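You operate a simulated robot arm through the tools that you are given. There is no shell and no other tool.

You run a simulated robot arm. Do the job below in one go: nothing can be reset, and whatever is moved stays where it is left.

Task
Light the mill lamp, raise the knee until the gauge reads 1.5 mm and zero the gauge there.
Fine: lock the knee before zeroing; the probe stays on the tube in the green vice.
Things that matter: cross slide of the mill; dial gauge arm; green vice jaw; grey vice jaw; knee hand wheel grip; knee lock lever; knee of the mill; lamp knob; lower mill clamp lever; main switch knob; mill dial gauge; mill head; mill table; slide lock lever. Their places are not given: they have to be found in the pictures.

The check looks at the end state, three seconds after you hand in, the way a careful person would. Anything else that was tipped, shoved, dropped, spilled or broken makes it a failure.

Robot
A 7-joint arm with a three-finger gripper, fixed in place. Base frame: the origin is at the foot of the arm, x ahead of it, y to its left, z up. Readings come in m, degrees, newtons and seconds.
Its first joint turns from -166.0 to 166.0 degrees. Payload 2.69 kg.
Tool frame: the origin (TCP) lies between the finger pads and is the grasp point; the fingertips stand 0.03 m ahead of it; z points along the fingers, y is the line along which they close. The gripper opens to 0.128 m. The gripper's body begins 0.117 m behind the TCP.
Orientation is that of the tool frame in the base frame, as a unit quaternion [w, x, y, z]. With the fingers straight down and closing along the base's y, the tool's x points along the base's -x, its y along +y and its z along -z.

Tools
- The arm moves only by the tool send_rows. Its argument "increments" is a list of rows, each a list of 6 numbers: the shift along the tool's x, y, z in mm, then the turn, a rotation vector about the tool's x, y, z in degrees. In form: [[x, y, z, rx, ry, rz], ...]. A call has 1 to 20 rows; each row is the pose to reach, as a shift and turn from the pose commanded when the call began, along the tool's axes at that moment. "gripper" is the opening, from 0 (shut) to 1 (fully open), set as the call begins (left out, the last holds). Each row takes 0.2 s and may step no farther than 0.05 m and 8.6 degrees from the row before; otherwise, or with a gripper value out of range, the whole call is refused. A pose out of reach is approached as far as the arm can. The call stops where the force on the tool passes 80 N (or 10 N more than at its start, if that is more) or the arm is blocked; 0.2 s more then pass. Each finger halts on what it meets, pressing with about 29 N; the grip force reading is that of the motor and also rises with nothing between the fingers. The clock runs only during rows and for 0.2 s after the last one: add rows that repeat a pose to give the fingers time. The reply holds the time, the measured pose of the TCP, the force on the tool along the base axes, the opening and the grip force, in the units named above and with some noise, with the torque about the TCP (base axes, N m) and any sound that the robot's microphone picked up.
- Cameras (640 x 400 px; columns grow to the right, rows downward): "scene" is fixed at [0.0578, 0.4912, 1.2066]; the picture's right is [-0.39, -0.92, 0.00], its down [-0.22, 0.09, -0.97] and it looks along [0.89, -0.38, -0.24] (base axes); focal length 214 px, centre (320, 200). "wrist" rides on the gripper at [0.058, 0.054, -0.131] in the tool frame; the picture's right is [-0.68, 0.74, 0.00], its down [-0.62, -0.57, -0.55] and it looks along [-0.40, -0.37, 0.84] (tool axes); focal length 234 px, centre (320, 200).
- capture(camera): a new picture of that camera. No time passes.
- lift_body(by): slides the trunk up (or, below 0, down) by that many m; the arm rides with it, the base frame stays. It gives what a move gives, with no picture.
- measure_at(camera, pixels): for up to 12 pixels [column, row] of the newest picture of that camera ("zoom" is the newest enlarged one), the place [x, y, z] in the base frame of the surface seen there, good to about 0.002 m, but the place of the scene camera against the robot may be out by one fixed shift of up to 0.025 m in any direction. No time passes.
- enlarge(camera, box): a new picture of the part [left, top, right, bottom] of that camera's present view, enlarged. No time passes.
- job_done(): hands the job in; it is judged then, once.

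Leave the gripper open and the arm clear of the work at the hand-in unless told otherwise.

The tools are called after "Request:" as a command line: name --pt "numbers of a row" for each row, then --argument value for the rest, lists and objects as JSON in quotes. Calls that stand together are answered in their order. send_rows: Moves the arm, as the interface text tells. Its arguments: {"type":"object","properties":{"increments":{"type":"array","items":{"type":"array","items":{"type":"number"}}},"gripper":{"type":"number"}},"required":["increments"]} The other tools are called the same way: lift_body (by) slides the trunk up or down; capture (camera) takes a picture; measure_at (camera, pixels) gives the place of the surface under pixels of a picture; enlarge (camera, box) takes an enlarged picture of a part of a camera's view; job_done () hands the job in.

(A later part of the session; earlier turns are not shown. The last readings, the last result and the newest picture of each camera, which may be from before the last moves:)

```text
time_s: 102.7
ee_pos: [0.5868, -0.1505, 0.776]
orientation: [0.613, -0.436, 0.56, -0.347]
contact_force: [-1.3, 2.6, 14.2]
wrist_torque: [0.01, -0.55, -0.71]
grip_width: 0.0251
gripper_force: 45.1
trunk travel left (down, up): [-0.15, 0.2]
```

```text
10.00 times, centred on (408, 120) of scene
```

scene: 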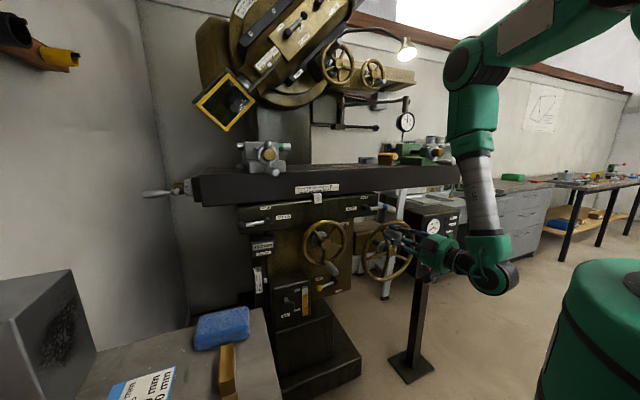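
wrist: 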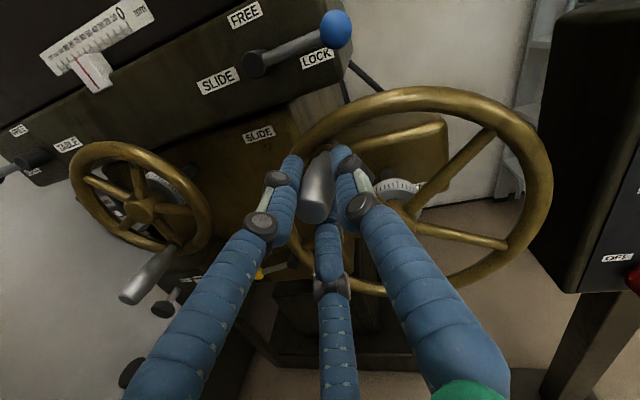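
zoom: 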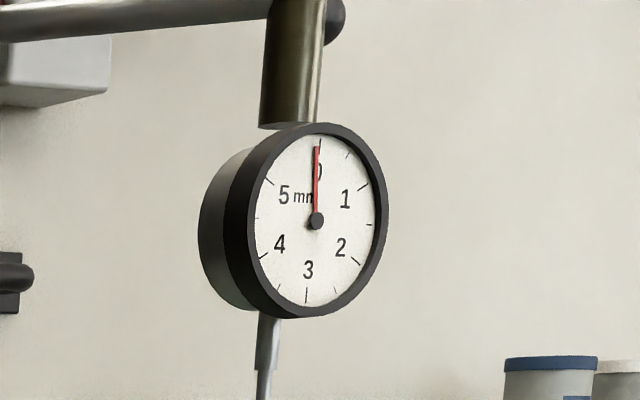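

Continue 20°→68°.

Request:
send_rows --pt "1.2 14.5 0.8 0 0 8" --pt "-1.2 28.9 2 0 0 16" --pt "-5.4 42.7 3.4 0 0 24" --pt "-11.6 55.8 5.1 0 0 32" --pt "-19.4 67.9 6.9 0 0 40" --pt "-29 78.8 8.9 0 0 48"

Request:
enlarge --camera "scene" --box '[390, 135, 430, 165]'

Request:
enlarge --camera "scene" --box '[388, 100, 428, 140]'

Request:
capture --camera "wrist"

```text
time_s: 104.1
ee_pos: [0.5846, -0.0906, 0.7124]
orientation: [0.7, -0.169, 0.691, -0.065]
contact_force: [7.9, -12.7, -15.0]
wrist_torque: [-0.03, 0.06, -1.76]
grip_width: 0.0245
gripper_force: 45.1
trunk travel left (down, up): [-0.15, 0.2]
```

```text
13.33 times, centred on (410, 150) of scene
```

zoom: 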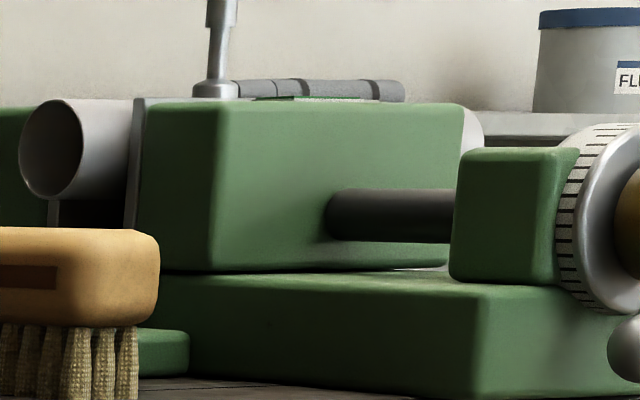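

```text
10.00 times, centred on (408, 120) of scene
```

zoom: 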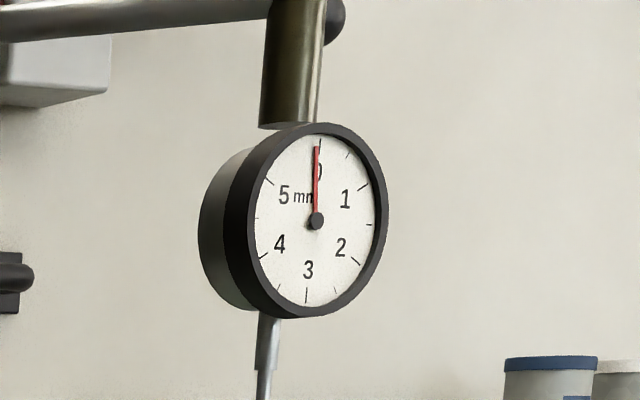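

```text
taken
```

wrist: 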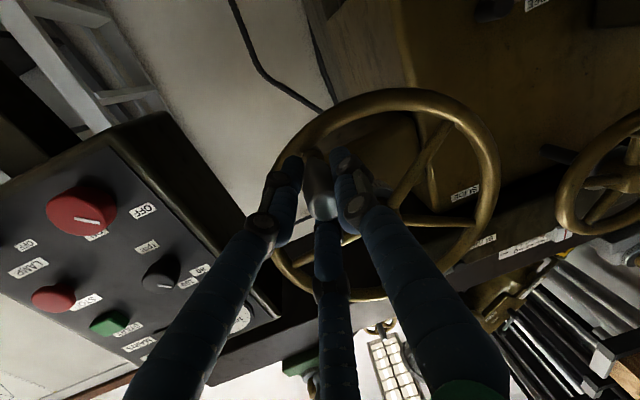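

Still at 0. Let me measure the probe foot and tube surface in the scene zoom to estimate the remaining gap, and release/back off for another regrasp.

Request:
enlarge --camera "scene" --box '[390, 135, 430, 165]'

Request:
measure_at --camera "zoom" --pixels '[[213, 92], [213, 97], [216, 40], [100, 101], [110, 104], [160, 100], [330, 99], [180, 104], [310, 104], [473, 115], [85, 110], [100, 190]]'

Request:
send_rows --pt "0 0 0 0 0 0" --pt "0 0 0 0 0 0" --pt "0 0 -30 0 0 0" --pt "0 0 -60 0 0 0" --pt "0 0 -85 0 0 0" --gripper 0.5

Request:
send_rows --pt "0 0 0 0 0 -8.5" --pt "0 0 0 0 0 -17" --pt "0 0 0 0 0 -25.5" --pt "0 0 0 0 0 -34" --pt "0 0 0 0 0 -42.5" --pt "0 0 0 0 0 -51" --pt "0 0 0 0 0 -59.5" --pt "0 0 0 0 0 -68" --pt "0 0 0 0 0 -76.5" --pt "0 0 0 0 0 -85" --pt "0 0 0 0 0 -93.5" --pt "0 0 0 0 0 -102" --pt "0 0 0 0 0 -110.5" --pt "0 0 0 0 0 -119" --pt "0 0 0 0 0 -127.5" --pt "0 0 0 0 0 -136" --pt "0 0 0 0 0 -144.5" --pt "0 0 0 0 0 -153" --pt "0 0 0 0 0 -161.5" --pt "0 0 0 0 0 -170"

Request:
capture --camera "wrist"

Request:
measure_at --camera "wrist" --pixels '[[312, 150], [316, 150], [320, 150], [316, 155], [316, 160], [320, 156]]'

Request:
enlarge --camera "wrist" --box '[280, 105, 350, 175]'

```text
13.33 times, centred on (410, 150) of scene
```

zoom: 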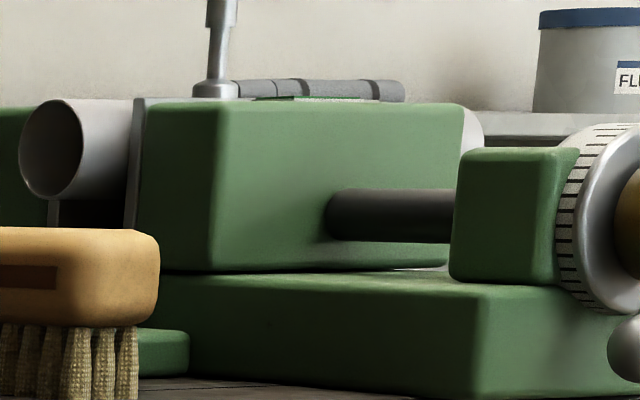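

```text
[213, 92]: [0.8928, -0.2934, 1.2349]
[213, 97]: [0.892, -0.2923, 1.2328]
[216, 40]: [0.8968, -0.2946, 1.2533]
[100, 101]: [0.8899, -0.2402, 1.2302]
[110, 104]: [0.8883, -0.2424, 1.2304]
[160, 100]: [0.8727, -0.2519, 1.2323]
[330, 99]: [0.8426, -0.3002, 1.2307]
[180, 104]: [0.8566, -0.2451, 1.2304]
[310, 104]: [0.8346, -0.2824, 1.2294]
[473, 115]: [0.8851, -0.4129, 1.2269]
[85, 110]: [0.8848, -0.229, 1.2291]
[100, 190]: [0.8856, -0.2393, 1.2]
```

```text
time_s: 105.3
ee_pos: [0.5004, -0.1029, 0.7139]
orientation: [0.701, -0.171, 0.689, -0.068]
contact_force: [0.4, 0.5, 0.5]
wrist_torque: [0.02, -0.04, -0.01]
grip_width: 0.0642
gripper_force: 0.1
trunk travel left (down, up): [-0.15, 0.2]
```

```text
time_s: 109.5
ee_pos: [0.5004, -0.1033, 0.7137]
orientation: [0.007, 0.701, 0.11, 0.704]
contact_force: [-0.2, -0.1, -0.4]
wrist_torque: [0.0, 0.0, -0.01]
grip_width: 0.0644
gripper_force: 0.0
trunk travel left (down, up): [-0.15, 0.2]
```

```text
taken
```

wrist: 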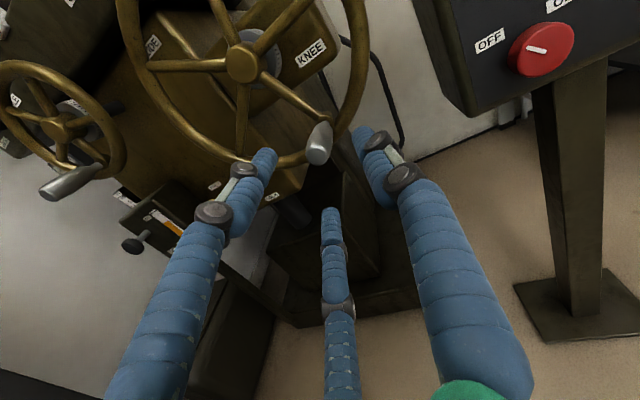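

```text
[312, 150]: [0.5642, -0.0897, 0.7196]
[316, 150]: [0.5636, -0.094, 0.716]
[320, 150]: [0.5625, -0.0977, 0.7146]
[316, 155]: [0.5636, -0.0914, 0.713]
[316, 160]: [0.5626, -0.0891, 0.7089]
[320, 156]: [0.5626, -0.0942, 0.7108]
```

```text
5.71 times, centred on (315, 140) of wrist
```

zoom: 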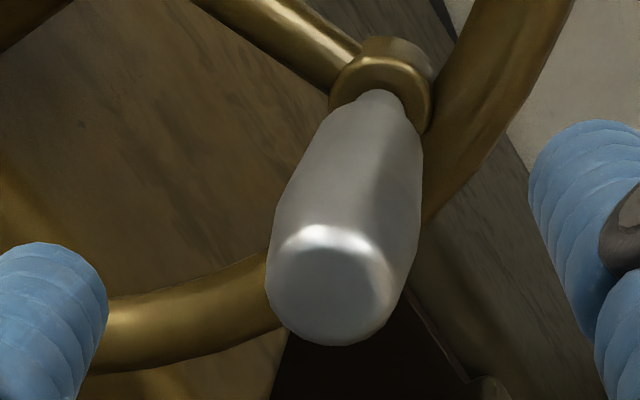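

The remaining gap is under ~2 mm. The grip is at (−0.0925, 0.713). Approach with 12° more roll and close.

Request:
send_rows --pt "-0.2 1.6 20 0 0 -6" --pt "-0.2 1.6 40 0 0 -12" --pt "-0.2 1.6 60 0 0 -12" --pt "-0.2 1.6 75 0 0 -12" --pt "-0.2 1.6 85 0 0 -12" --pt "-0.2 1.6 85 0 0 -12"

Request:
send_rows --pt "0 0 0 0 0 0" --pt "0 0 0 0 0 0" --pt "0 0 0 0 0 0" --gripper 0

```text
time_s: 110.9
ee_pos: [0.5859, -0.0931, 0.7129]
orientation: [0.079, 0.686, 0.184, 0.7]
contact_force: [0.0, -0.4, -0.4]
wrist_torque: [0.04, 0.01, 0.03]
grip_width: 0.0639
gripper_force: 0.0
trunk travel left (down, up): [-0.15, 0.2]
```

```text
time_s: 111.7
ee_pos: [0.5858, -0.0938, 0.7141]
orientation: [0.079, 0.686, 0.184, 0.7]
contact_force: [1.2, 6.9, 8.4]
wrist_torque: [0.03, -0.18, -0.43]
grip_width: 0.0249
gripper_force: 44.7
trunk travel left (down, up): [-0.15, 0.2]
```

Crank 67°→131°.

Request:
send_rows --pt "1.3 -14.3 2.1 0.72 0.22 8" --pt "3.9 -28.5 4.3 1.48 0.35 16" --pt "8.5 -42.2 6.5 2.27 0.38 24" --pt "15 -55.2 8.6 3.11 0.32 32" --pt "23.2 -67.1 10.7 3.97 0.15 40" --pt "33 -77.8 12.7 4.88 -0.11 48" --pt "44.3 -87 14.6 5.83 -0.47 56" --pt "56.7 -94.5 16.2 6.82 -0.92 64"

Request:
enlarge --camera "scene" --box '[390, 135, 430, 165]'

Request:
enlarge --camera "scene" --box '[388, 100, 428, 140]'

```text
time_s: 113.5
ee_pos: [0.5841, 0.017, 0.7304]
orientation: [-0.343, 0.688, -0.17, 0.616]
contact_force: [11.4, 6.3, -25.1]
wrist_torque: [-0.08, -0.66, -1.26]
grip_width: 0.0264
gripper_force: 45.6
trunk travel left (down, up): [-0.15, 0.2]
```

```text
13.33 times, centred on (410, 150) of scene
```

zoom: 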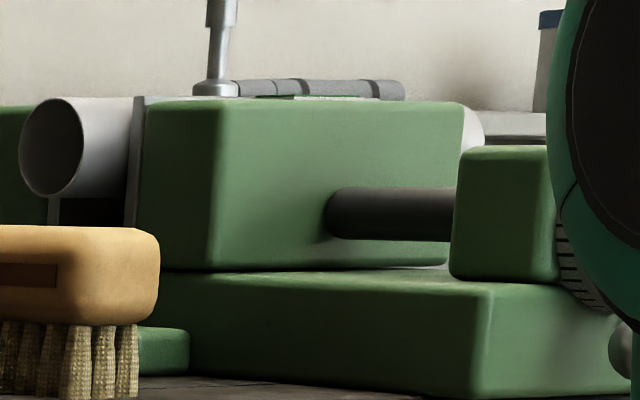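

```text
10.00 times, centred on (408, 120) of scene
```

zoom: 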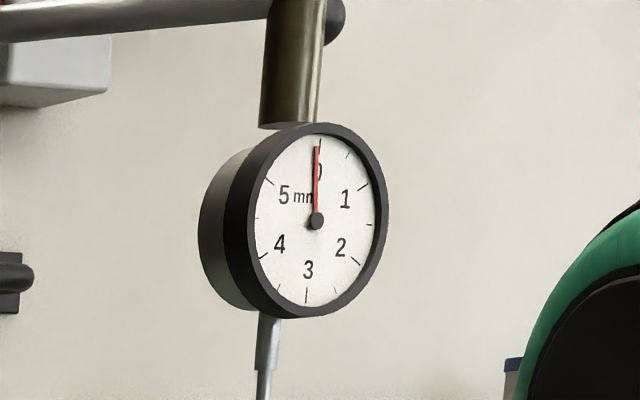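

Continue 131°→195°.

Request:
send_rows --pt "2.8 -13.9 2.2 0 0 8" --pt "5.6 -28 4.4 0 0 16" --pt "10.2 -41.7 6.3 0 0 24" --pt "16.7 -54.6 7.6 0 0 32" --pt "25 -66.7 8.4 0 0 40" --pt "34.8 -77.5 8.6 0 0 48" --pt "45.9 -86.8 8.4 0 0 56" --pt "58.2 -94.6 7.6 0 0 64"

Request:
enlarge --camera "scene" --box '[390, 135, 430, 165]'

Request:
enlarge --camera "scene" --box '[388, 100, 428, 140]'

```text
time_s: 115.3
ee_pos: [0.5868, 0.045, 0.8386]
orientation: [0.617, -0.492, 0.509, -0.345]
contact_force: [13.0, -11.1, -13.7]
wrist_torque: [-0.12, -0.62, -0.78]
grip_width: 0.0268
gripper_force: 44.8
trunk travel left (down, up): [-0.15, 0.2]
```

```text
13.33 times, centred on (410, 150) of scene
```

zoom: 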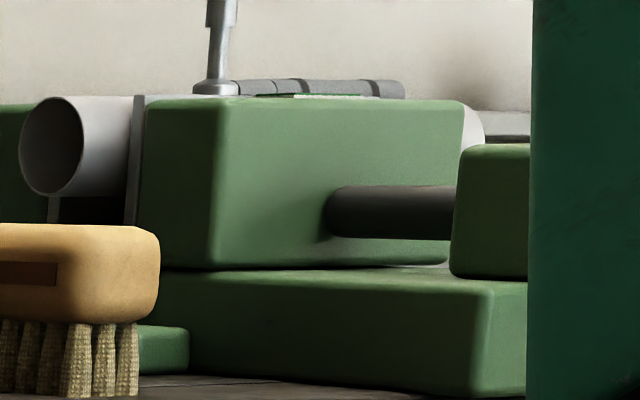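

```text
10.00 times, centred on (408, 120) of scene
```

zoom: 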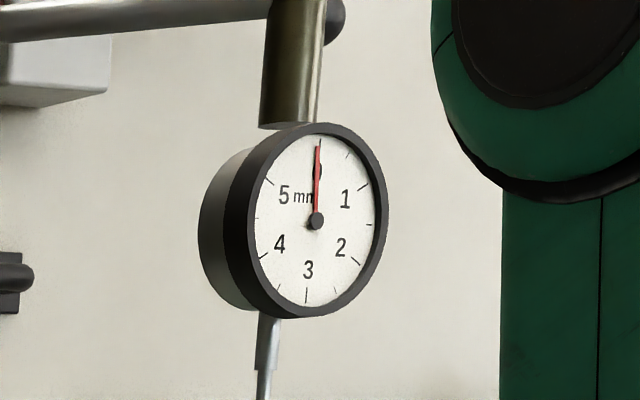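

The needle may have just started moving. A closer look at the dial.

Request:
enlarge --camera "scene" --box '[398, 110, 418, 132]'

```text
16.00 times, centred on (408, 121) of scene
```

zoom: 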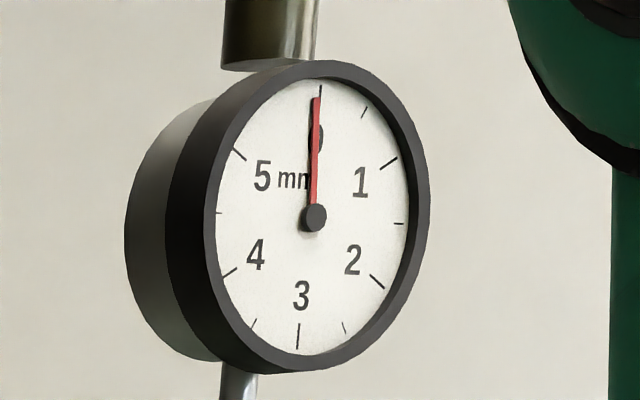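

The dial has 6 mm per turn, so 1.5 mm is the tick at 3 o'clock. Continue 195°→243° (≈0.4 mm).

Request:
send_rows --pt "0.7 -15 -1.4 0.36 0.94 8" --pt "3.1 -29.4 -3.1 0.85 1.84 16" --pt "7.4 -43 -5.2 1.47 2.7 24" --pt "13.4 -55.9 -7.8 2.22 3.51 32" --pt "21.2 -67.8 -10.7 3.11 4.29 40" --pt "30.6 -78.4 -13.9 4.14 5.03 48"

Request:
enlarge --camera "scene" --box '[398, 110, 418, 132]'

Request:
enlarge --camera "scene" --box '[390, 135, 430, 165]'

```text
time_s: 116.7
ee_pos: [0.5854, -0.006, 0.9031]
orientation: [0.697, -0.206, 0.68, -0.1]
contact_force: [-14.0, -3.0, -32.1]
wrist_torque: [-0.04, 0.29, -0.4]
grip_width: 0.0248
gripper_force: 44.9
trunk travel left (down, up): [-0.15, 0.2]
```

```text
16.00 times, centred on (408, 121) of scene
```

zoom: 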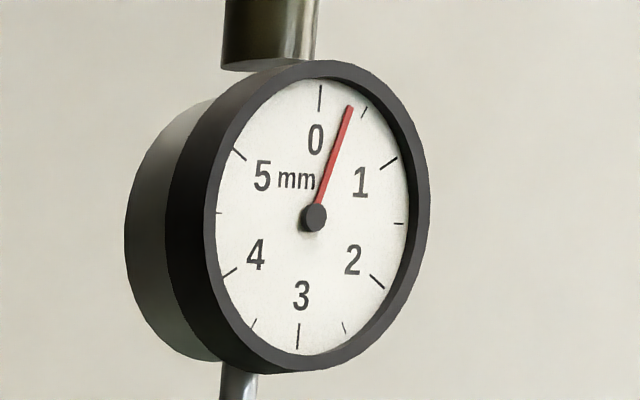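

```text
13.33 times, centred on (410, 150) of scene
```

zoom: 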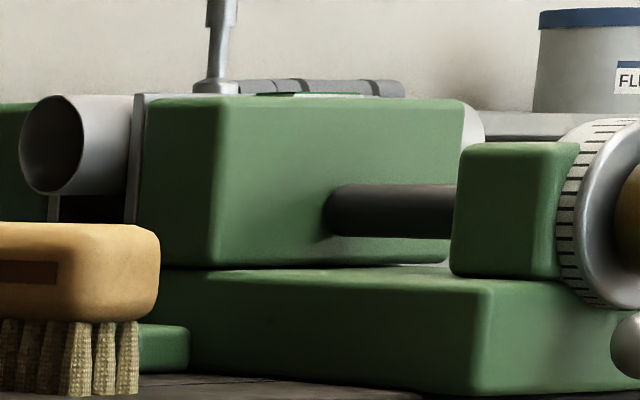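

The needle now reads about 0.35. Release, back off, unroll for the final grasp.

Request:
send_rows --pt "0 0 0 0 0 0" --pt "0 0 0 0 0 0" --pt "0 0 -30 0 0 0" --pt "0 0 -60 0 0 0" --pt "0 0 -85 0 0 0" --gripper 0.5

Request:
send_rows --pt "0 0 0 0 0 -8.5" --pt "0 0 0 0 0 -17" --pt "0 0 0 0 0 -25.5" --pt "0 0 0 0 0 -34" --pt "0 0 0 0 0 -42.5" --pt "0 0 0 0 0 -51" --pt "0 0 0 0 0 -59.5" --pt "0 0 0 0 0 -68" --pt "0 0 0 0 0 -76.5" --pt "0 0 0 0 0 -85" --pt "0 0 0 0 0 -93.5" --pt "0 0 0 0 0 -102" --pt "0 0 0 0 0 -110.5" --pt "0 0 0 0 0 -119" --pt "0 0 0 0 0 -127.5" --pt "0 0 0 0 0 -136" --pt "0 0 0 0 0 -144.5" --pt "0 0 0 0 0 -153" --pt "0 0 0 0 0 -161.5" --pt "0 0 0 0 0 -170"

Request:
capture --camera "wrist"

Request:
measure_at --camera "wrist" --pixels '[[314, 154], [318, 154], [322, 154], [318, 158], [318, 162], [314, 160]]'

Request:
enlarge --camera "wrist" --box '[290, 100, 360, 170]'

Request:
enlarge --camera "scene" --box '[398, 110, 418, 132]'

```text
time_s: 117.9
ee_pos: [0.5013, -0.0213, 0.9042]
orientation: [0.698, -0.207, 0.678, -0.102]
contact_force: [0.1, 0.7, 0.0]
wrist_torque: [0.02, -0.04, 0.01]
grip_width: 0.0641
gripper_force: 0.1
trunk travel left (down, up): [-0.15, 0.2]
```

```text
time_s: 122.1
ee_pos: [0.503, -0.0191, 0.9043]
orientation: [0.041, 0.693, 0.147, 0.704]
contact_force: [-0.5, 0.2, 0.7]
wrist_torque: [-0.01, -0.03, 0.0]
grip_width: 0.0642
gripper_force: 0.0
trunk travel left (down, up): [-0.15, 0.2]
```

```text
taken
```

wrist: 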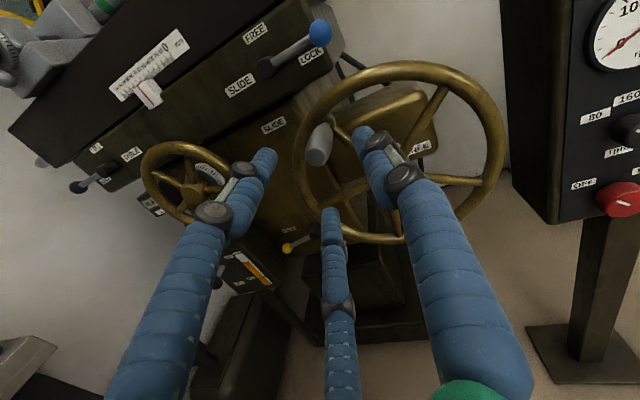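

```text
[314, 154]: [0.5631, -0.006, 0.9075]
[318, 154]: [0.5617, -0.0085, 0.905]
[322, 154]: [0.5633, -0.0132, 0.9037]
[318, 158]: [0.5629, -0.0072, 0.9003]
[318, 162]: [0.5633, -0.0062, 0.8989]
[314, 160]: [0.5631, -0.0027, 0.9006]
```

```text
5.71 times, centred on (325, 135) of wrist
```

zoom: 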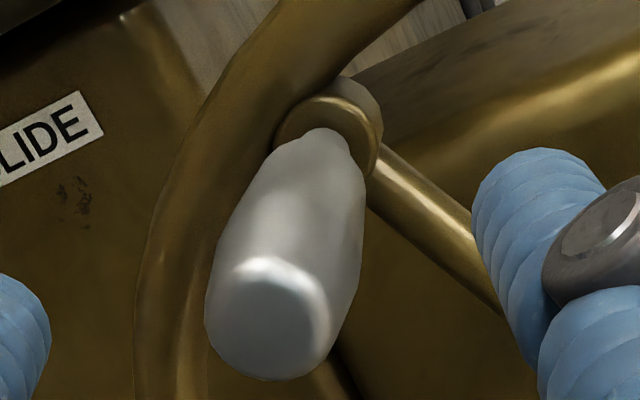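

```text
16.00 times, centred on (408, 121) of scene
```

zoom: 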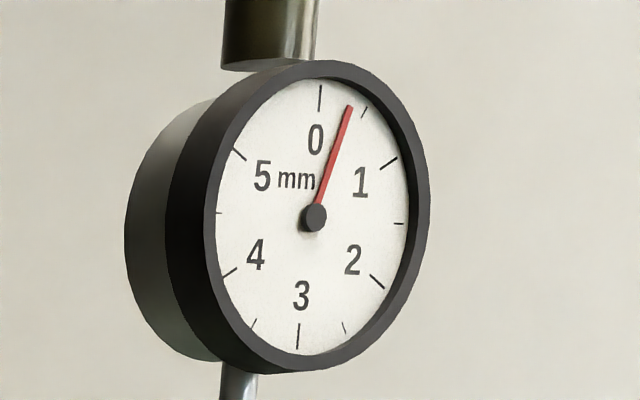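

The wheel holds position (needle unchanged). Grip at ≈(−0.0065, 0.9045). Approach and close.

Request:
send_rows --pt "0.6 0.2 20 0 0 -5" --pt "0.6 0.2 40 0 0 -10" --pt "0.6 0.2 60 0 0 -10" --pt "0.6 0.2 75 0 0 -10" --pt "0.6 0.2 84 0 0 -10" --pt "0.6 0.2 84 0 0 -10"

Request:
send_rows --pt "0 0 0 0 0 0" --pt "0 0 0 0 0 0" --pt "0 0 0 0 0 0" --gripper 0

```text
time_s: 123.5
ee_pos: [0.5847, -0.0061, 0.9068]
orientation: [0.101, 0.678, 0.208, 0.698]
contact_force: [0.4, -0.2, -0.5]
wrist_torque: [0.0, -0.01, 0.03]
grip_width: 0.0641
gripper_force: 0.1
trunk travel left (down, up): [-0.15, 0.2]
```

```text
time_s: 124.3
ee_pos: [0.5855, -0.007, 0.9047]
orientation: [0.102, 0.679, 0.206, 0.697]
contact_force: [3.2, -8.5, -19.6]
wrist_torque: [-0.07, -0.59, -1.08]
grip_width: 0.0247
gripper_force: 44.9
trunk travel left (down, up): [-0.15, 0.2]
```

Crank 243°→299° (expect ≈ +0.45 mm).

Request:
send_rows --pt "-1.6 13.8 -2 0 0 8" --pt "-4.2 27.8 -4.1 0 0 16" --pt "-8.7 41.3 -6.3 0 0 24" --pt "-15.1 54.2 -8.4 0 0 32" --pt "-23.2 65.8 -10.5 0 0 40" --pt "-33 76.3 -12.5 0 0 48" --pt "-44 85.5 -14.4 0 0 56"

Request:
enlarge --camera "scene" --box '[398, 110, 418, 132]'

```text
time_s: 125.9
ee_pos: [0.5856, -0.1029, 0.8991]
orientation: [-0.239, 0.697, -0.137, 0.662]
contact_force: [-4.1, 25.9, -30.6]
wrist_torque: [-0.06, -0.74, 0.18]
grip_width: 0.0245
gripper_force: 45.1
trunk travel left (down, up): [-0.15, 0.2]
```

```text
16.00 times, centred on (408, 121) of scene
```

zoom: 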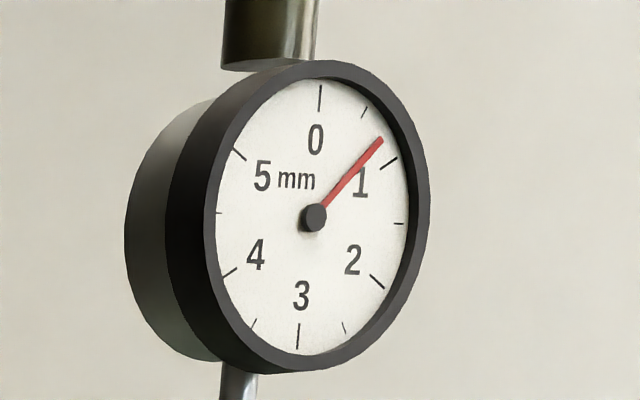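

Reading ≈ 0.77 mm; calibration ≈ 3 mm per turn. I need ≈ 87° more. Crank 300°→372° (expect ≈ 1.36).

Request:
send_rows --pt "-3.1 14.1 -1.5 0 0 8" --pt "-5.9 28 -3 0 0 16" --pt "-10.6 41.3 -4.3 0 0 24" --pt "-17.1 53.9 -5.4 0 0 32" --pt "-25.4 65.5 -6.1 0 0 40" --pt "-35.1 75.9 -6.6 0 0 48" --pt "-46.2 84.9 -6.8 0 0 56" --pt "-58.3 92.2 -6.7 0 0 64" --pt "-71.4 97.7 -6.2 0 0 72"

Request:
enlarge --camera "scene" --box '[398, 110, 418, 132]'

```text
time_s: 127.9
ee_pos: [0.586, -0.1533, 0.7886]
orientation: [0.583, -0.482, 0.519, -0.399]
contact_force: [1.9, -31.9, 3.4]
wrist_torque: [-0.04, -0.95, -0.97]
grip_width: 0.0247
gripper_force: 45.0
trunk travel left (down, up): [-0.15, 0.2]
```

```text
16.00 times, centred on (408, 121) of scene
```

zoom: 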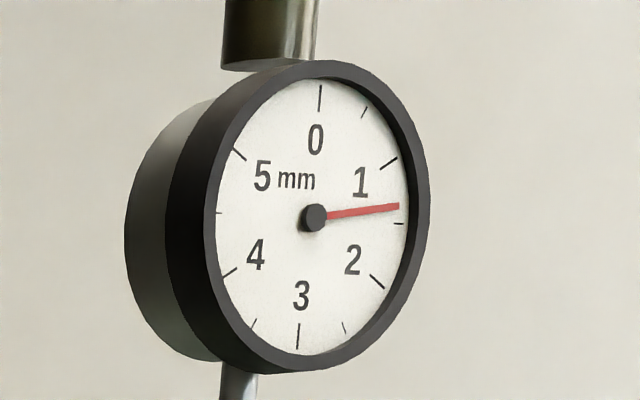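

Reading ≈ 1.37 mm. Another 13° of wheel.

Request:
send_rows --pt "-0.2 11.6 0.4 0 0 6.5" --pt "-1.9 23.2 1 0 0 13" --pt "-1.9 23.2 1 0 0 13"

Request:
enlarge --camera "scene" --box '[400, 112, 416, 130]'

```text
time_s: 128.7
ee_pos: [0.5859, -0.1471, 0.7676]
orientation: [0.624, -0.42, 0.571, -0.329]
contact_force: [17.1, -38.6, -6.6]
wrist_torque: [-0.01, -0.44, -1.61]
grip_width: 0.0253
gripper_force: 44.8
trunk travel left (down, up): [-0.15, 0.2]
```

```text
16.00 times, centred on (408, 121) of scene
```

zoom: 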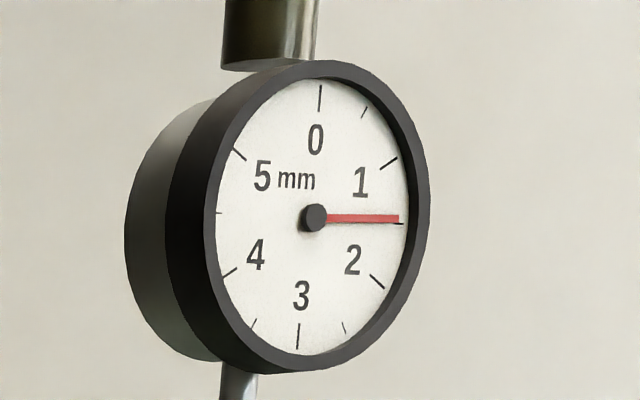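

Reading ≈ 1.475. A last nudge of ≈2.5°.

Request:
send_rows --pt "1.2 4.2 0 0 0 2.5" --pt "1.2 4.2 0 0 0 2.5"

Request:
enlarge --camera "scene" --box '[400, 112, 416, 130]'

```text
time_s: 129.3
ee_pos: [0.5844, -0.1452, 0.7639]
orientation: [0.632, -0.408, 0.579, -0.315]
contact_force: [27.0, -28.5, 1.9]
wrist_torque: [-0.02, -0.61, -1.41]
grip_width: 0.0251
gripper_force: 45.3
trunk travel left (down, up): [-0.15, 0.2]
```

```text
16.00 times, centred on (408, 121) of scene
```

zoom: 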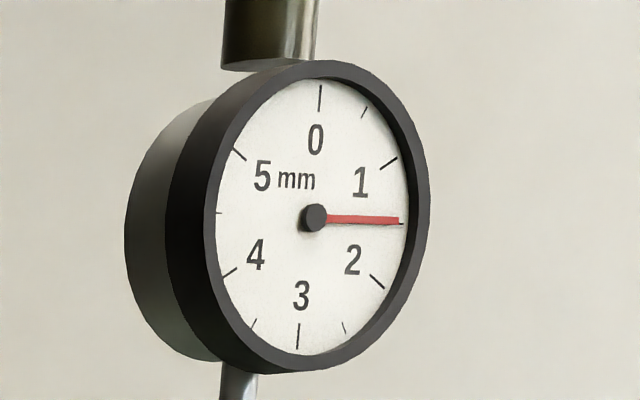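

Reading ≈ 1.50 mm. Release and back off carefully, then recheck.

Request:
send_rows --pt "0 0 0 0 0 0" --pt "0 0 0 0 0 0" --pt "0 0 -30 0 0 0" --pt "0 0 -60 0 0 0" --pt "0 0 -85 0 0 0" --gripper 0.5

Request:
enlarge --camera "scene" --box '[400, 112, 416, 130]'

Request:
enlarge --camera "scene" --box '[390, 135, 430, 165]'

```text
time_s: 130.5
ee_pos: [0.5001, -0.1577, 0.7656]
orientation: [0.631, -0.408, 0.579, -0.315]
contact_force: [-0.4, -0.1, 0.3]
wrist_torque: [0.02, 0.0, -0.04]
grip_width: 0.0639
gripper_force: 0.2
trunk travel left (down, up): [-0.15, 0.2]
```

```text
16.00 times, centred on (408, 121) of scene
```

zoom: 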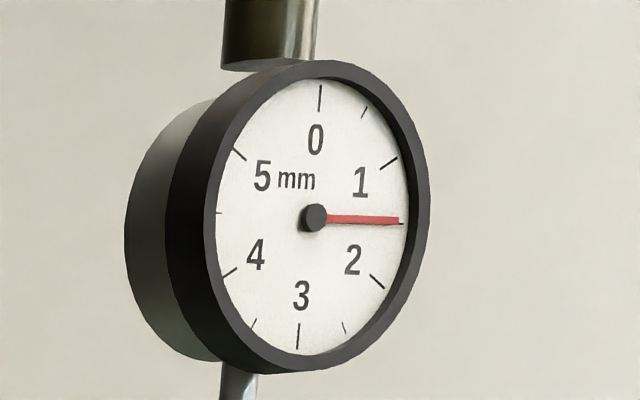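

```text
13.33 times, centred on (410, 150) of scene
```

zoom: 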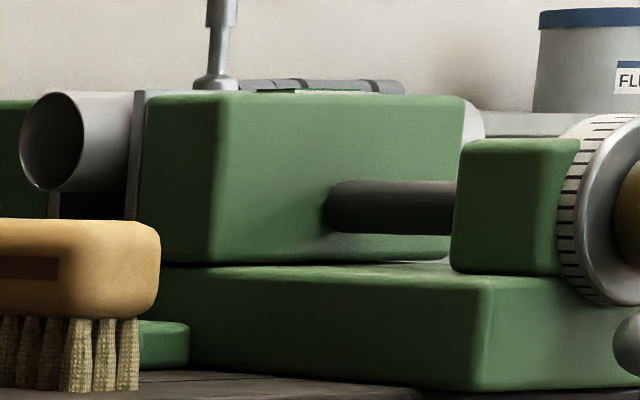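

The reading holds at ≈1.49–1.50. Now to lock the knee: move left in front of the lever to (0.50, 0.058, 0.71), rolling back 60° and yawing left 12°.

Request:
send_rows --pt "-20 18.8 4 -0.62 -1.37 -7.5" --pt "-40 37.6 8 -1.07 -2.83 -15" --pt "-60.5 56.4 12 -1.35 -4.38 -22.5" --pt "-80.7 75.2 16 -1.46 -6.02 -30" --pt "-101 94 20 -1.39 -7.76 -37.5" --pt "-121 113 24 -1.15 -9.59 -45" --pt "-141 131.7 28 -0.74 -11.52 -52.5" --pt "-161.4 150.5 32.4 -0.15 -13.53 -60" --gripper 0.35

Request:
capture --camera "wrist"

```text
time_s: 132.3
ee_pos: [0.5008, 0.0607, 0.7101]
orientation: [-0.45, 0.676, -0.222, 0.539]
contact_force: [-0.6, 0.0, -0.6]
wrist_torque: [0.05, 0.02, 0.07]
grip_width: 0.0447
gripper_force: 0.1
trunk travel left (down, up): [-0.15, 0.2]
```

```text
taken
```

wrist: 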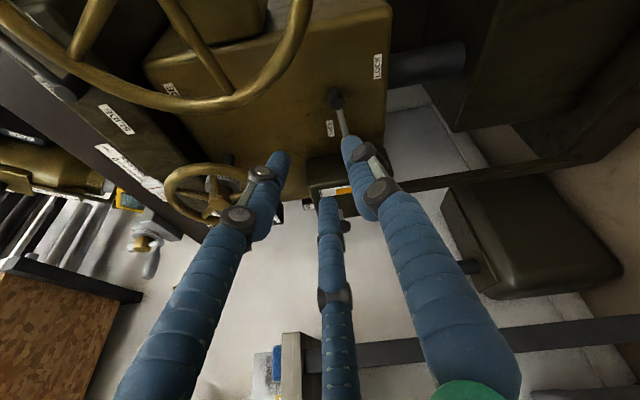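

Move forward-left to the pre-grasp pose in front of the FREE-positioned ball.

Request:
send_rows --pt "-10 -0.4 31.5 1.4 -2.3 0" --pt "-20 -0.8 63 2.8 -4.5 0" --pt "-30 -1.3 94.5 4.2 -6.8 0" --pt "-40 -1.7 126 5.6 -9 0" --pt "-50.4 -2.1 157.6 7 -11.3 0" --pt "-50.4 -2.1 157.6 7 -11.3 0"

Request:
capture --camera "wrist"

Request:
measure_at --camera "wrist" --pixels '[[318, 140], [318, 135], [322, 140], [318, 145], [310, 100], [303, 60]]'

```text
time_s: 133.7
ee_pos: [0.6291, 0.1585, 0.6816]
orientation: [-0.51, 0.698, -0.144, 0.482]
contact_force: [-0.2, -0.1, -1.2]
wrist_torque: [-0.01, -0.03, 0.0]
grip_width: 0.0449
gripper_force: 0.0
trunk travel left (down, up): [-0.15, 0.2]
```

```text
taken
```

wrist: 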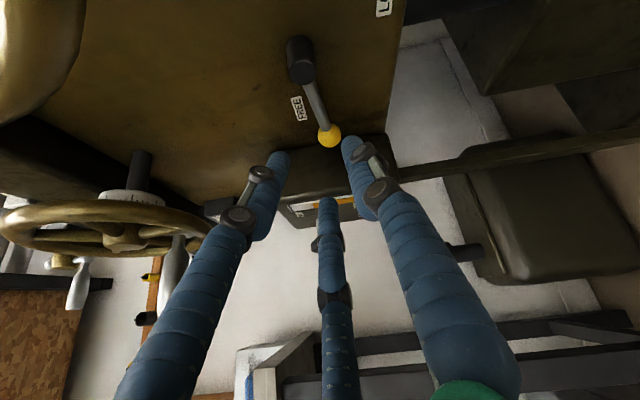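

```text
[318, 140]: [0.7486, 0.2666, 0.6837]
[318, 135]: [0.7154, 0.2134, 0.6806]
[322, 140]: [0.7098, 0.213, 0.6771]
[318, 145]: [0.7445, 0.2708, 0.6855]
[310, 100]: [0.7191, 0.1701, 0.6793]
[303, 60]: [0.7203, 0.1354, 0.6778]
```

Ball at about (329,135). Measure it exactly.

Request:
measure_at --camera "wrist" --pixels '[[329, 135], [325, 135], [334, 135], [329, 130], [329, 141], [336, 135]]'

Request:
enlarge --camera "wrist" --box '[280, 30, 360, 170]'

```text
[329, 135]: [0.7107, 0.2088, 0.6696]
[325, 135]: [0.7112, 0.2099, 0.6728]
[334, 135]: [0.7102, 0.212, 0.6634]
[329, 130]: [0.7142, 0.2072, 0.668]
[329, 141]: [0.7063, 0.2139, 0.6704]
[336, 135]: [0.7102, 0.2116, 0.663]
```

```text
2.86 times, centred on (320, 100) of wrist
```

zoom: 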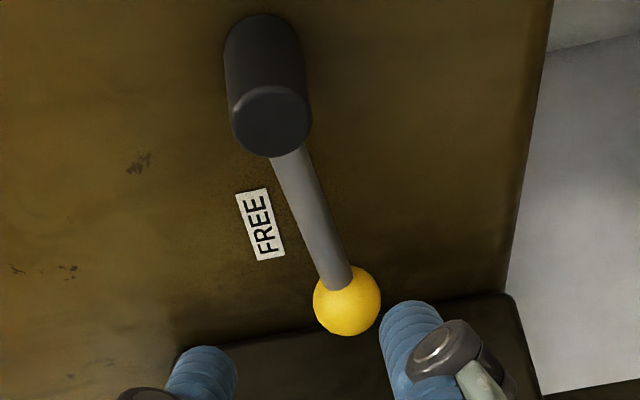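

The ball centre is ≈(0.717, 0.2175, 0.670). Advance 86 mm around it and close.

Request:
send_rows --pt "-3.5 9.9 20 0 0 0" --pt "-3.5 9.9 42 0 0 0" --pt "-3.5 9.9 62 0 0 0" --pt "-3.5 9.9 76 0 0 0" --pt "-3.5 9.9 86 0 0 0"

Request:
send_rows --pt "0 0 0 0 0 0" --pt "0 0 0 0 0 0" --pt "0 0 0 0 0 0" --gripper 0.12

Request:
capture --camera "wrist"

```text
time_s: 134.9
ee_pos: [0.7022, 0.2054, 0.6701]
orientation: [-0.51, 0.697, -0.145, 0.482]
contact_force: [-0.6, -0.5, -0.6]
wrist_torque: [0.0, -0.01, -0.05]
grip_width: 0.045
gripper_force: 0.0
trunk travel left (down, up): [-0.15, 0.2]
```

```text
time_s: 135.7
ee_pos: [0.7015, 0.206, 0.6698]
orientation: [-0.509, 0.698, -0.144, 0.482]
contact_force: [-3.0, 18.4, -3.8]
wrist_torque: [-0.05, 0.0, 0.23]
grip_width: 0.027
gripper_force: 8.5
trunk travel left (down, up): [-0.15, 0.2]
```

```text
taken
```

wrist: 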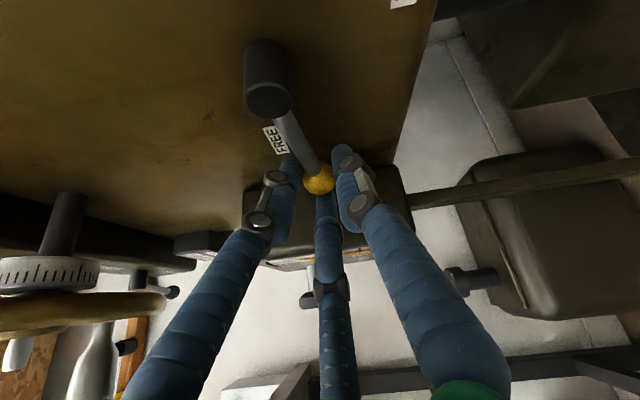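

Caged. Swing the lever left→down (−83°).

Request:
send_rows --pt "-4.1 9.9 -1 0 0 -7.8" --pt "-7.2 20.5 -2.9 0 0 -15.8" --pt "-8.9 31.1 -5.6 0 0 -23.8" --pt "-9.2 41.6 -9.2 0 0 -31.8" --pt "-8.2 51.9 -13.4 0 0 -39.8" --pt "-6 61.6 -18.2 0 0 -47.8" --pt "-2.4 70.6 -23.6 0 0 -55.8" --pt "2.4 78.7 -29.3 0 0 -63.8" --pt "8.3 85.9 -35.4 0 0 -71.8" --pt "15.2 91.8 -41.7 0 0 -79.8" --pt "19.1 94.4 -44.9 0 0 -83.8"

Request:
capture --camera "wrist"

Request:
enlarge --camera "scene" --box '[400, 112, 416, 130]'

```text
time_s: 138.0
ee_pos: [0.7044, 0.1351, 0.6064]
orientation: [-0.077, 0.617, 0.347, 0.702]
contact_force: [-12.3, 10.6, 20.2]
wrist_torque: [0.49, -0.25, 0.91]
grip_width: 0.0239
gripper_force: 44.9
trunk travel left (down, up): [-0.15, 0.2]
stopped in row 11: the force on the tool passed its limit at 84 N (the readings are from after the stop); the commanded pose is now the measured one
```

```text
taken
```

wrist: 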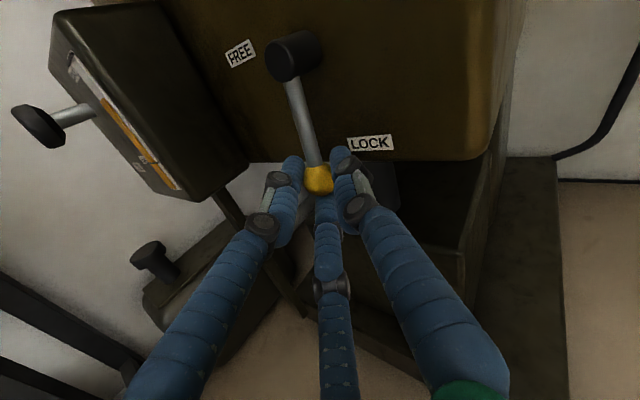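

```text
16.00 times, centred on (408, 121) of scene
```

zoom: 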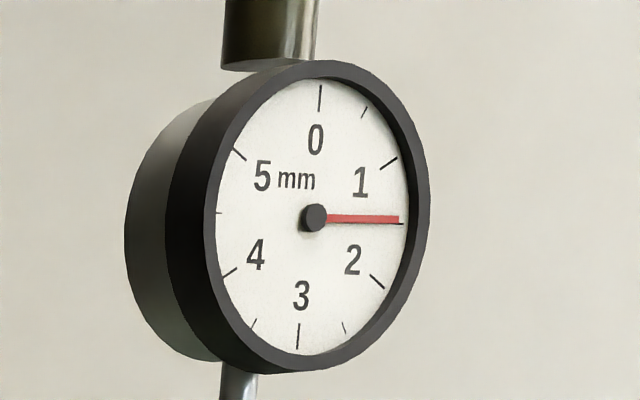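

The lever reached the bottom with a force stop. Release, back off and look.

Request:
send_rows --pt "0 0 0 0 0 0" --pt "0 0 0 0 0 0" --pt "0 0 -20 0 0 0" --pt "0 0 -45 0 0 0" --pt "0 0 -75 0 0 0" --gripper 0.4

Request:
capture --camera "wrist"

Request:
enlarge --camera "wrist" --box '[280, 30, 360, 170]'

Request:
enlarge --camera "scene" --box '[240, 225, 368, 325]'

Request:
enlarge --camera "scene" --box '[400, 112, 416, 130]'

```text
time_s: 139.2
ee_pos: [0.6432, 0.0881, 0.6052]
orientation: [-0.075, 0.618, 0.347, 0.701]
contact_force: [0.3, -0.5, -0.7]
wrist_torque: [-0.01, 0.01, -0.02]
grip_width: 0.0509
gripper_force: 0.1
trunk travel left (down, up): [-0.15, 0.2]
```

```text
taken
```

wrist: 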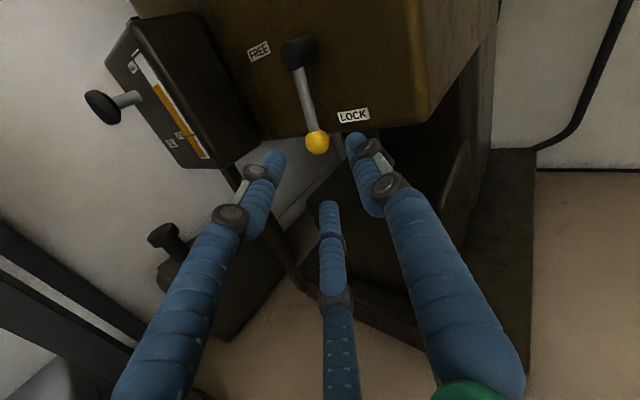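

```text
2.86 times, centred on (320, 100) of wrist
```

zoom: 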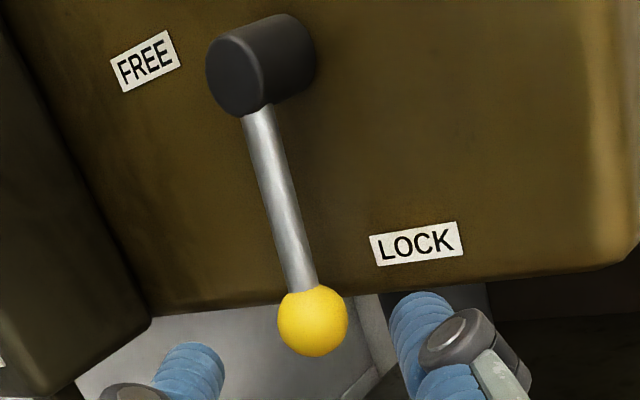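

```text
4.00 times, centred on (304, 275) of scene
```

zoom: 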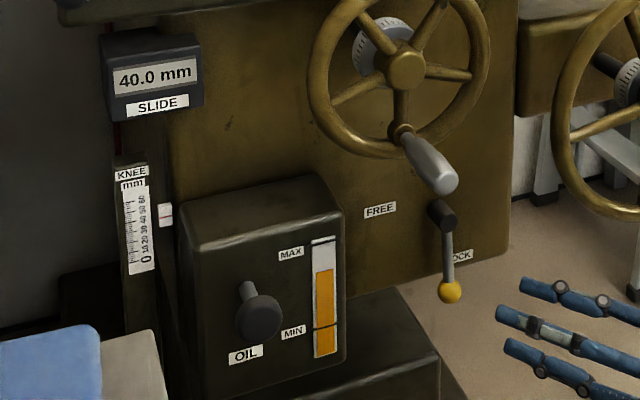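

```text
16.00 times, centred on (408, 121) of scene
```

zoom: 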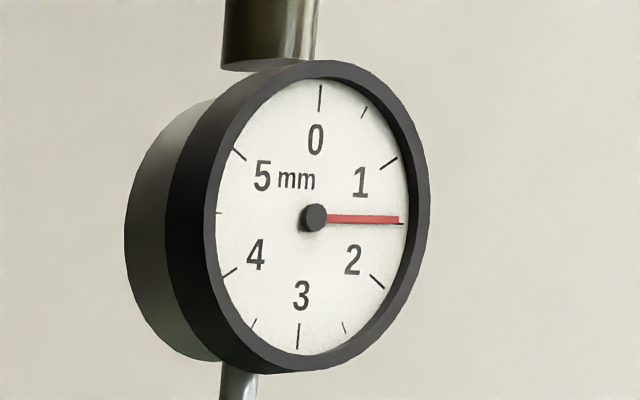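

The lever looks down, maybe a few degrees short. Measure pivot and ball here to compare with the original LOCK position.

Request:
measure_at --camera "wrist" --pixels '[[317, 143], [310, 143], [324, 143], [317, 136], [317, 150], [311, 118], [306, 95], [296, 54], [293, 48], [301, 80], [352, 115], [259, 51]]'

Request:
measure_at --camera "zoom" --pixels '[[330, 200]]'

Request:
enlarge --camera "scene" --box '[305, 255, 365, 310]'

Request:
measure_at --camera "zoom" --pixels '[[332, 310], [330, 180], [332, 250], [335, 150]]'

```text
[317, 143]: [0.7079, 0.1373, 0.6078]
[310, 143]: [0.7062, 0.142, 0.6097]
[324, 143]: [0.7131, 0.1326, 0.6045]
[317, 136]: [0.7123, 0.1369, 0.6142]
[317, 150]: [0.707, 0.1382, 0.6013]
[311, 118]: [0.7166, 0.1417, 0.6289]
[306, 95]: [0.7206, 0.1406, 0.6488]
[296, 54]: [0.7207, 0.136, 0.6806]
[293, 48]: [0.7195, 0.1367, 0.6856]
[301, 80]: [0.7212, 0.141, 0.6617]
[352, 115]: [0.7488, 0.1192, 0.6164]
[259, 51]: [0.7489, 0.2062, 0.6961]
```

```text
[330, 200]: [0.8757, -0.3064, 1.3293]
```

```text
7.27 times, centred on (335, 282) of scene
```

zoom: 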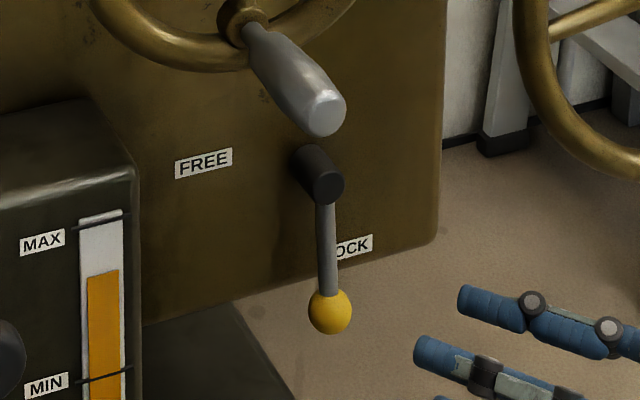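

```text
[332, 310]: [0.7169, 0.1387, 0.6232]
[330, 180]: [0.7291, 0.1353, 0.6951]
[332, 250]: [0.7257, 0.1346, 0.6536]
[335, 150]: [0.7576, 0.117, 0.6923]
```

Lever is at its stop in LOCK, like originally, and the gauge still shows ≈1.49. Now I retreat from the lever.

Request:
send_rows --pt "0 0 -35 0 0 0" --pt "0 0 -70 0 0 0" --pt "0 0 -105 0 0 0" --pt "0 0 -130 0 0 0"

Request:
measure_at --camera "scene" --pixels '[[405, 121], [438, 152], [452, 148], [373, 72], [338, 62], [405, 105], [375, 105], [407, 50], [345, 127], [460, 180], [430, 145], [385, 160]]'

Request:
enlarge --camera "scene" --box '[340, 40, 480, 190]'

```text
time_s: 140.2
ee_pos: [0.5386, 0.0142, 0.6048]
orientation: [-0.075, 0.618, 0.348, 0.701]
contact_force: [0.4, -0.5, -0.4]
wrist_torque: [0.0, -0.02, -0.01]
grip_width: 0.0512
gripper_force: 0.0
trunk travel left (down, up): [-0.15, 0.2]
```

```text
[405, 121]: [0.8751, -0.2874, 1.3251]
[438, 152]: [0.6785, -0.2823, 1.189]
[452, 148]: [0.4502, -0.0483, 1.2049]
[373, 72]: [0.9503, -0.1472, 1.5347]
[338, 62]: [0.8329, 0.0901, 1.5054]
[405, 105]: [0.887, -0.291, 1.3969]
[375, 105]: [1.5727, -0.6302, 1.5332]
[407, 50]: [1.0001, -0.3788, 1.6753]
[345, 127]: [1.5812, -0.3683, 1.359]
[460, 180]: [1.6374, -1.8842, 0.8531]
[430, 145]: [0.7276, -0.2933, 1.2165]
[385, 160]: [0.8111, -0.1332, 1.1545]
```

```text
2.67 times, centred on (410, 115) of scene
```

zoom: 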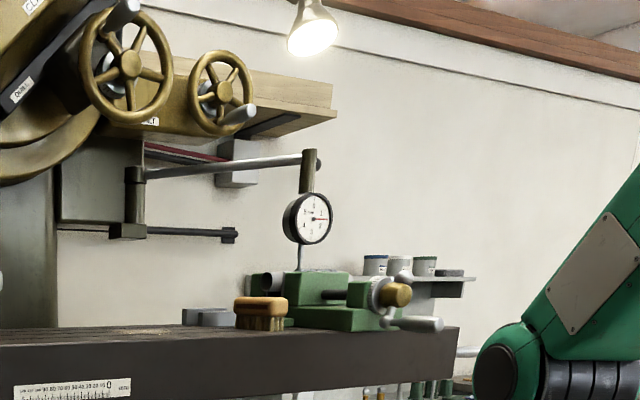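

The vice screw knob sits below-front of the dial (≈(0.68–0.73, −0.29, ≤1.235)); the dial's lower edge is ~1.27, so the hand fits above. Now I move to (0.48, −0.28, 0.78), turning the yaw to ≈2°.

Request:
send_rows --pt "8.3 25.9 -22.1 -3 -1.3 0" --pt "16.6 51.8 -44.2 -6.1 -2.6 0" --pt "24.9 77.7 -66.3 -9.1 -3.9 0" --pt "33.2 103.6 -88.4 -12.1 -5.2 0" --pt "41.5 129.5 -110.5 -15.2 -6.5 0" --pt "49.8 155.4 -132.6 -18.2 -7.8 0" --pt "58.1 181.3 -154.7 -21.2 -9.1 0" --pt "66.4 207.2 -176.8 -24.2 -10.4 0" --pt "74.7 233.1 -198.9 -27.3 -11.7 0" --pt "83 259 -221 -30.3 -13 0" --gripper 1

Request:
lift_body --by 0.2

Request:
capture --camera "wrist"

Request:
capture --camera "scene"

```text
time_s: 142.4
ee_pos: [0.4776, -0.2825, 0.7859]
orientation: [0.128, 0.691, 0.157, 0.694]
contact_force: [0.0, -0.3, 0.4]
wrist_torque: [0.0, 0.0, 0.0]
grip_width: 0.1279
gripper_force: 0.1
trunk travel left (down, up): [-0.15, 0.2]
```

```text
time_s: 144.6
ee_pos: [0.4783, -0.283, 0.9843]
orientation: [0.129, 0.691, 0.157, 0.694]
contact_force: [0.2, 0.9, 1.4]
wrist_torque: [-0.02, 0.02, 0.0]
grip_width: 0.1275
gripper_force: 0.1
trunk travel left (down, up): [-0.35, 0.0]
```

```text
taken
```

wrist: 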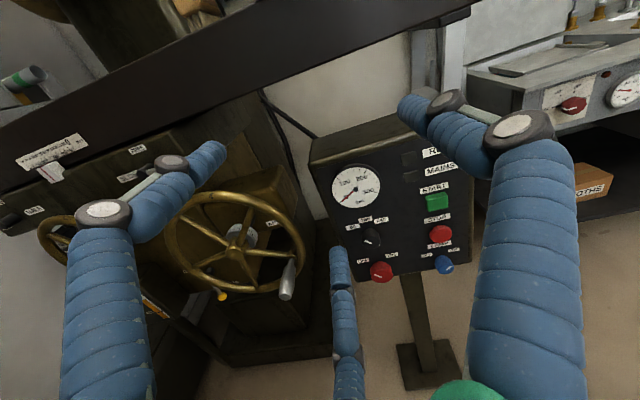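

```text
taken
```

scene: 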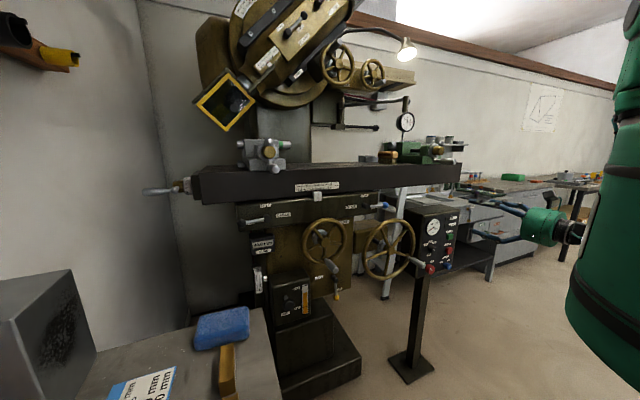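

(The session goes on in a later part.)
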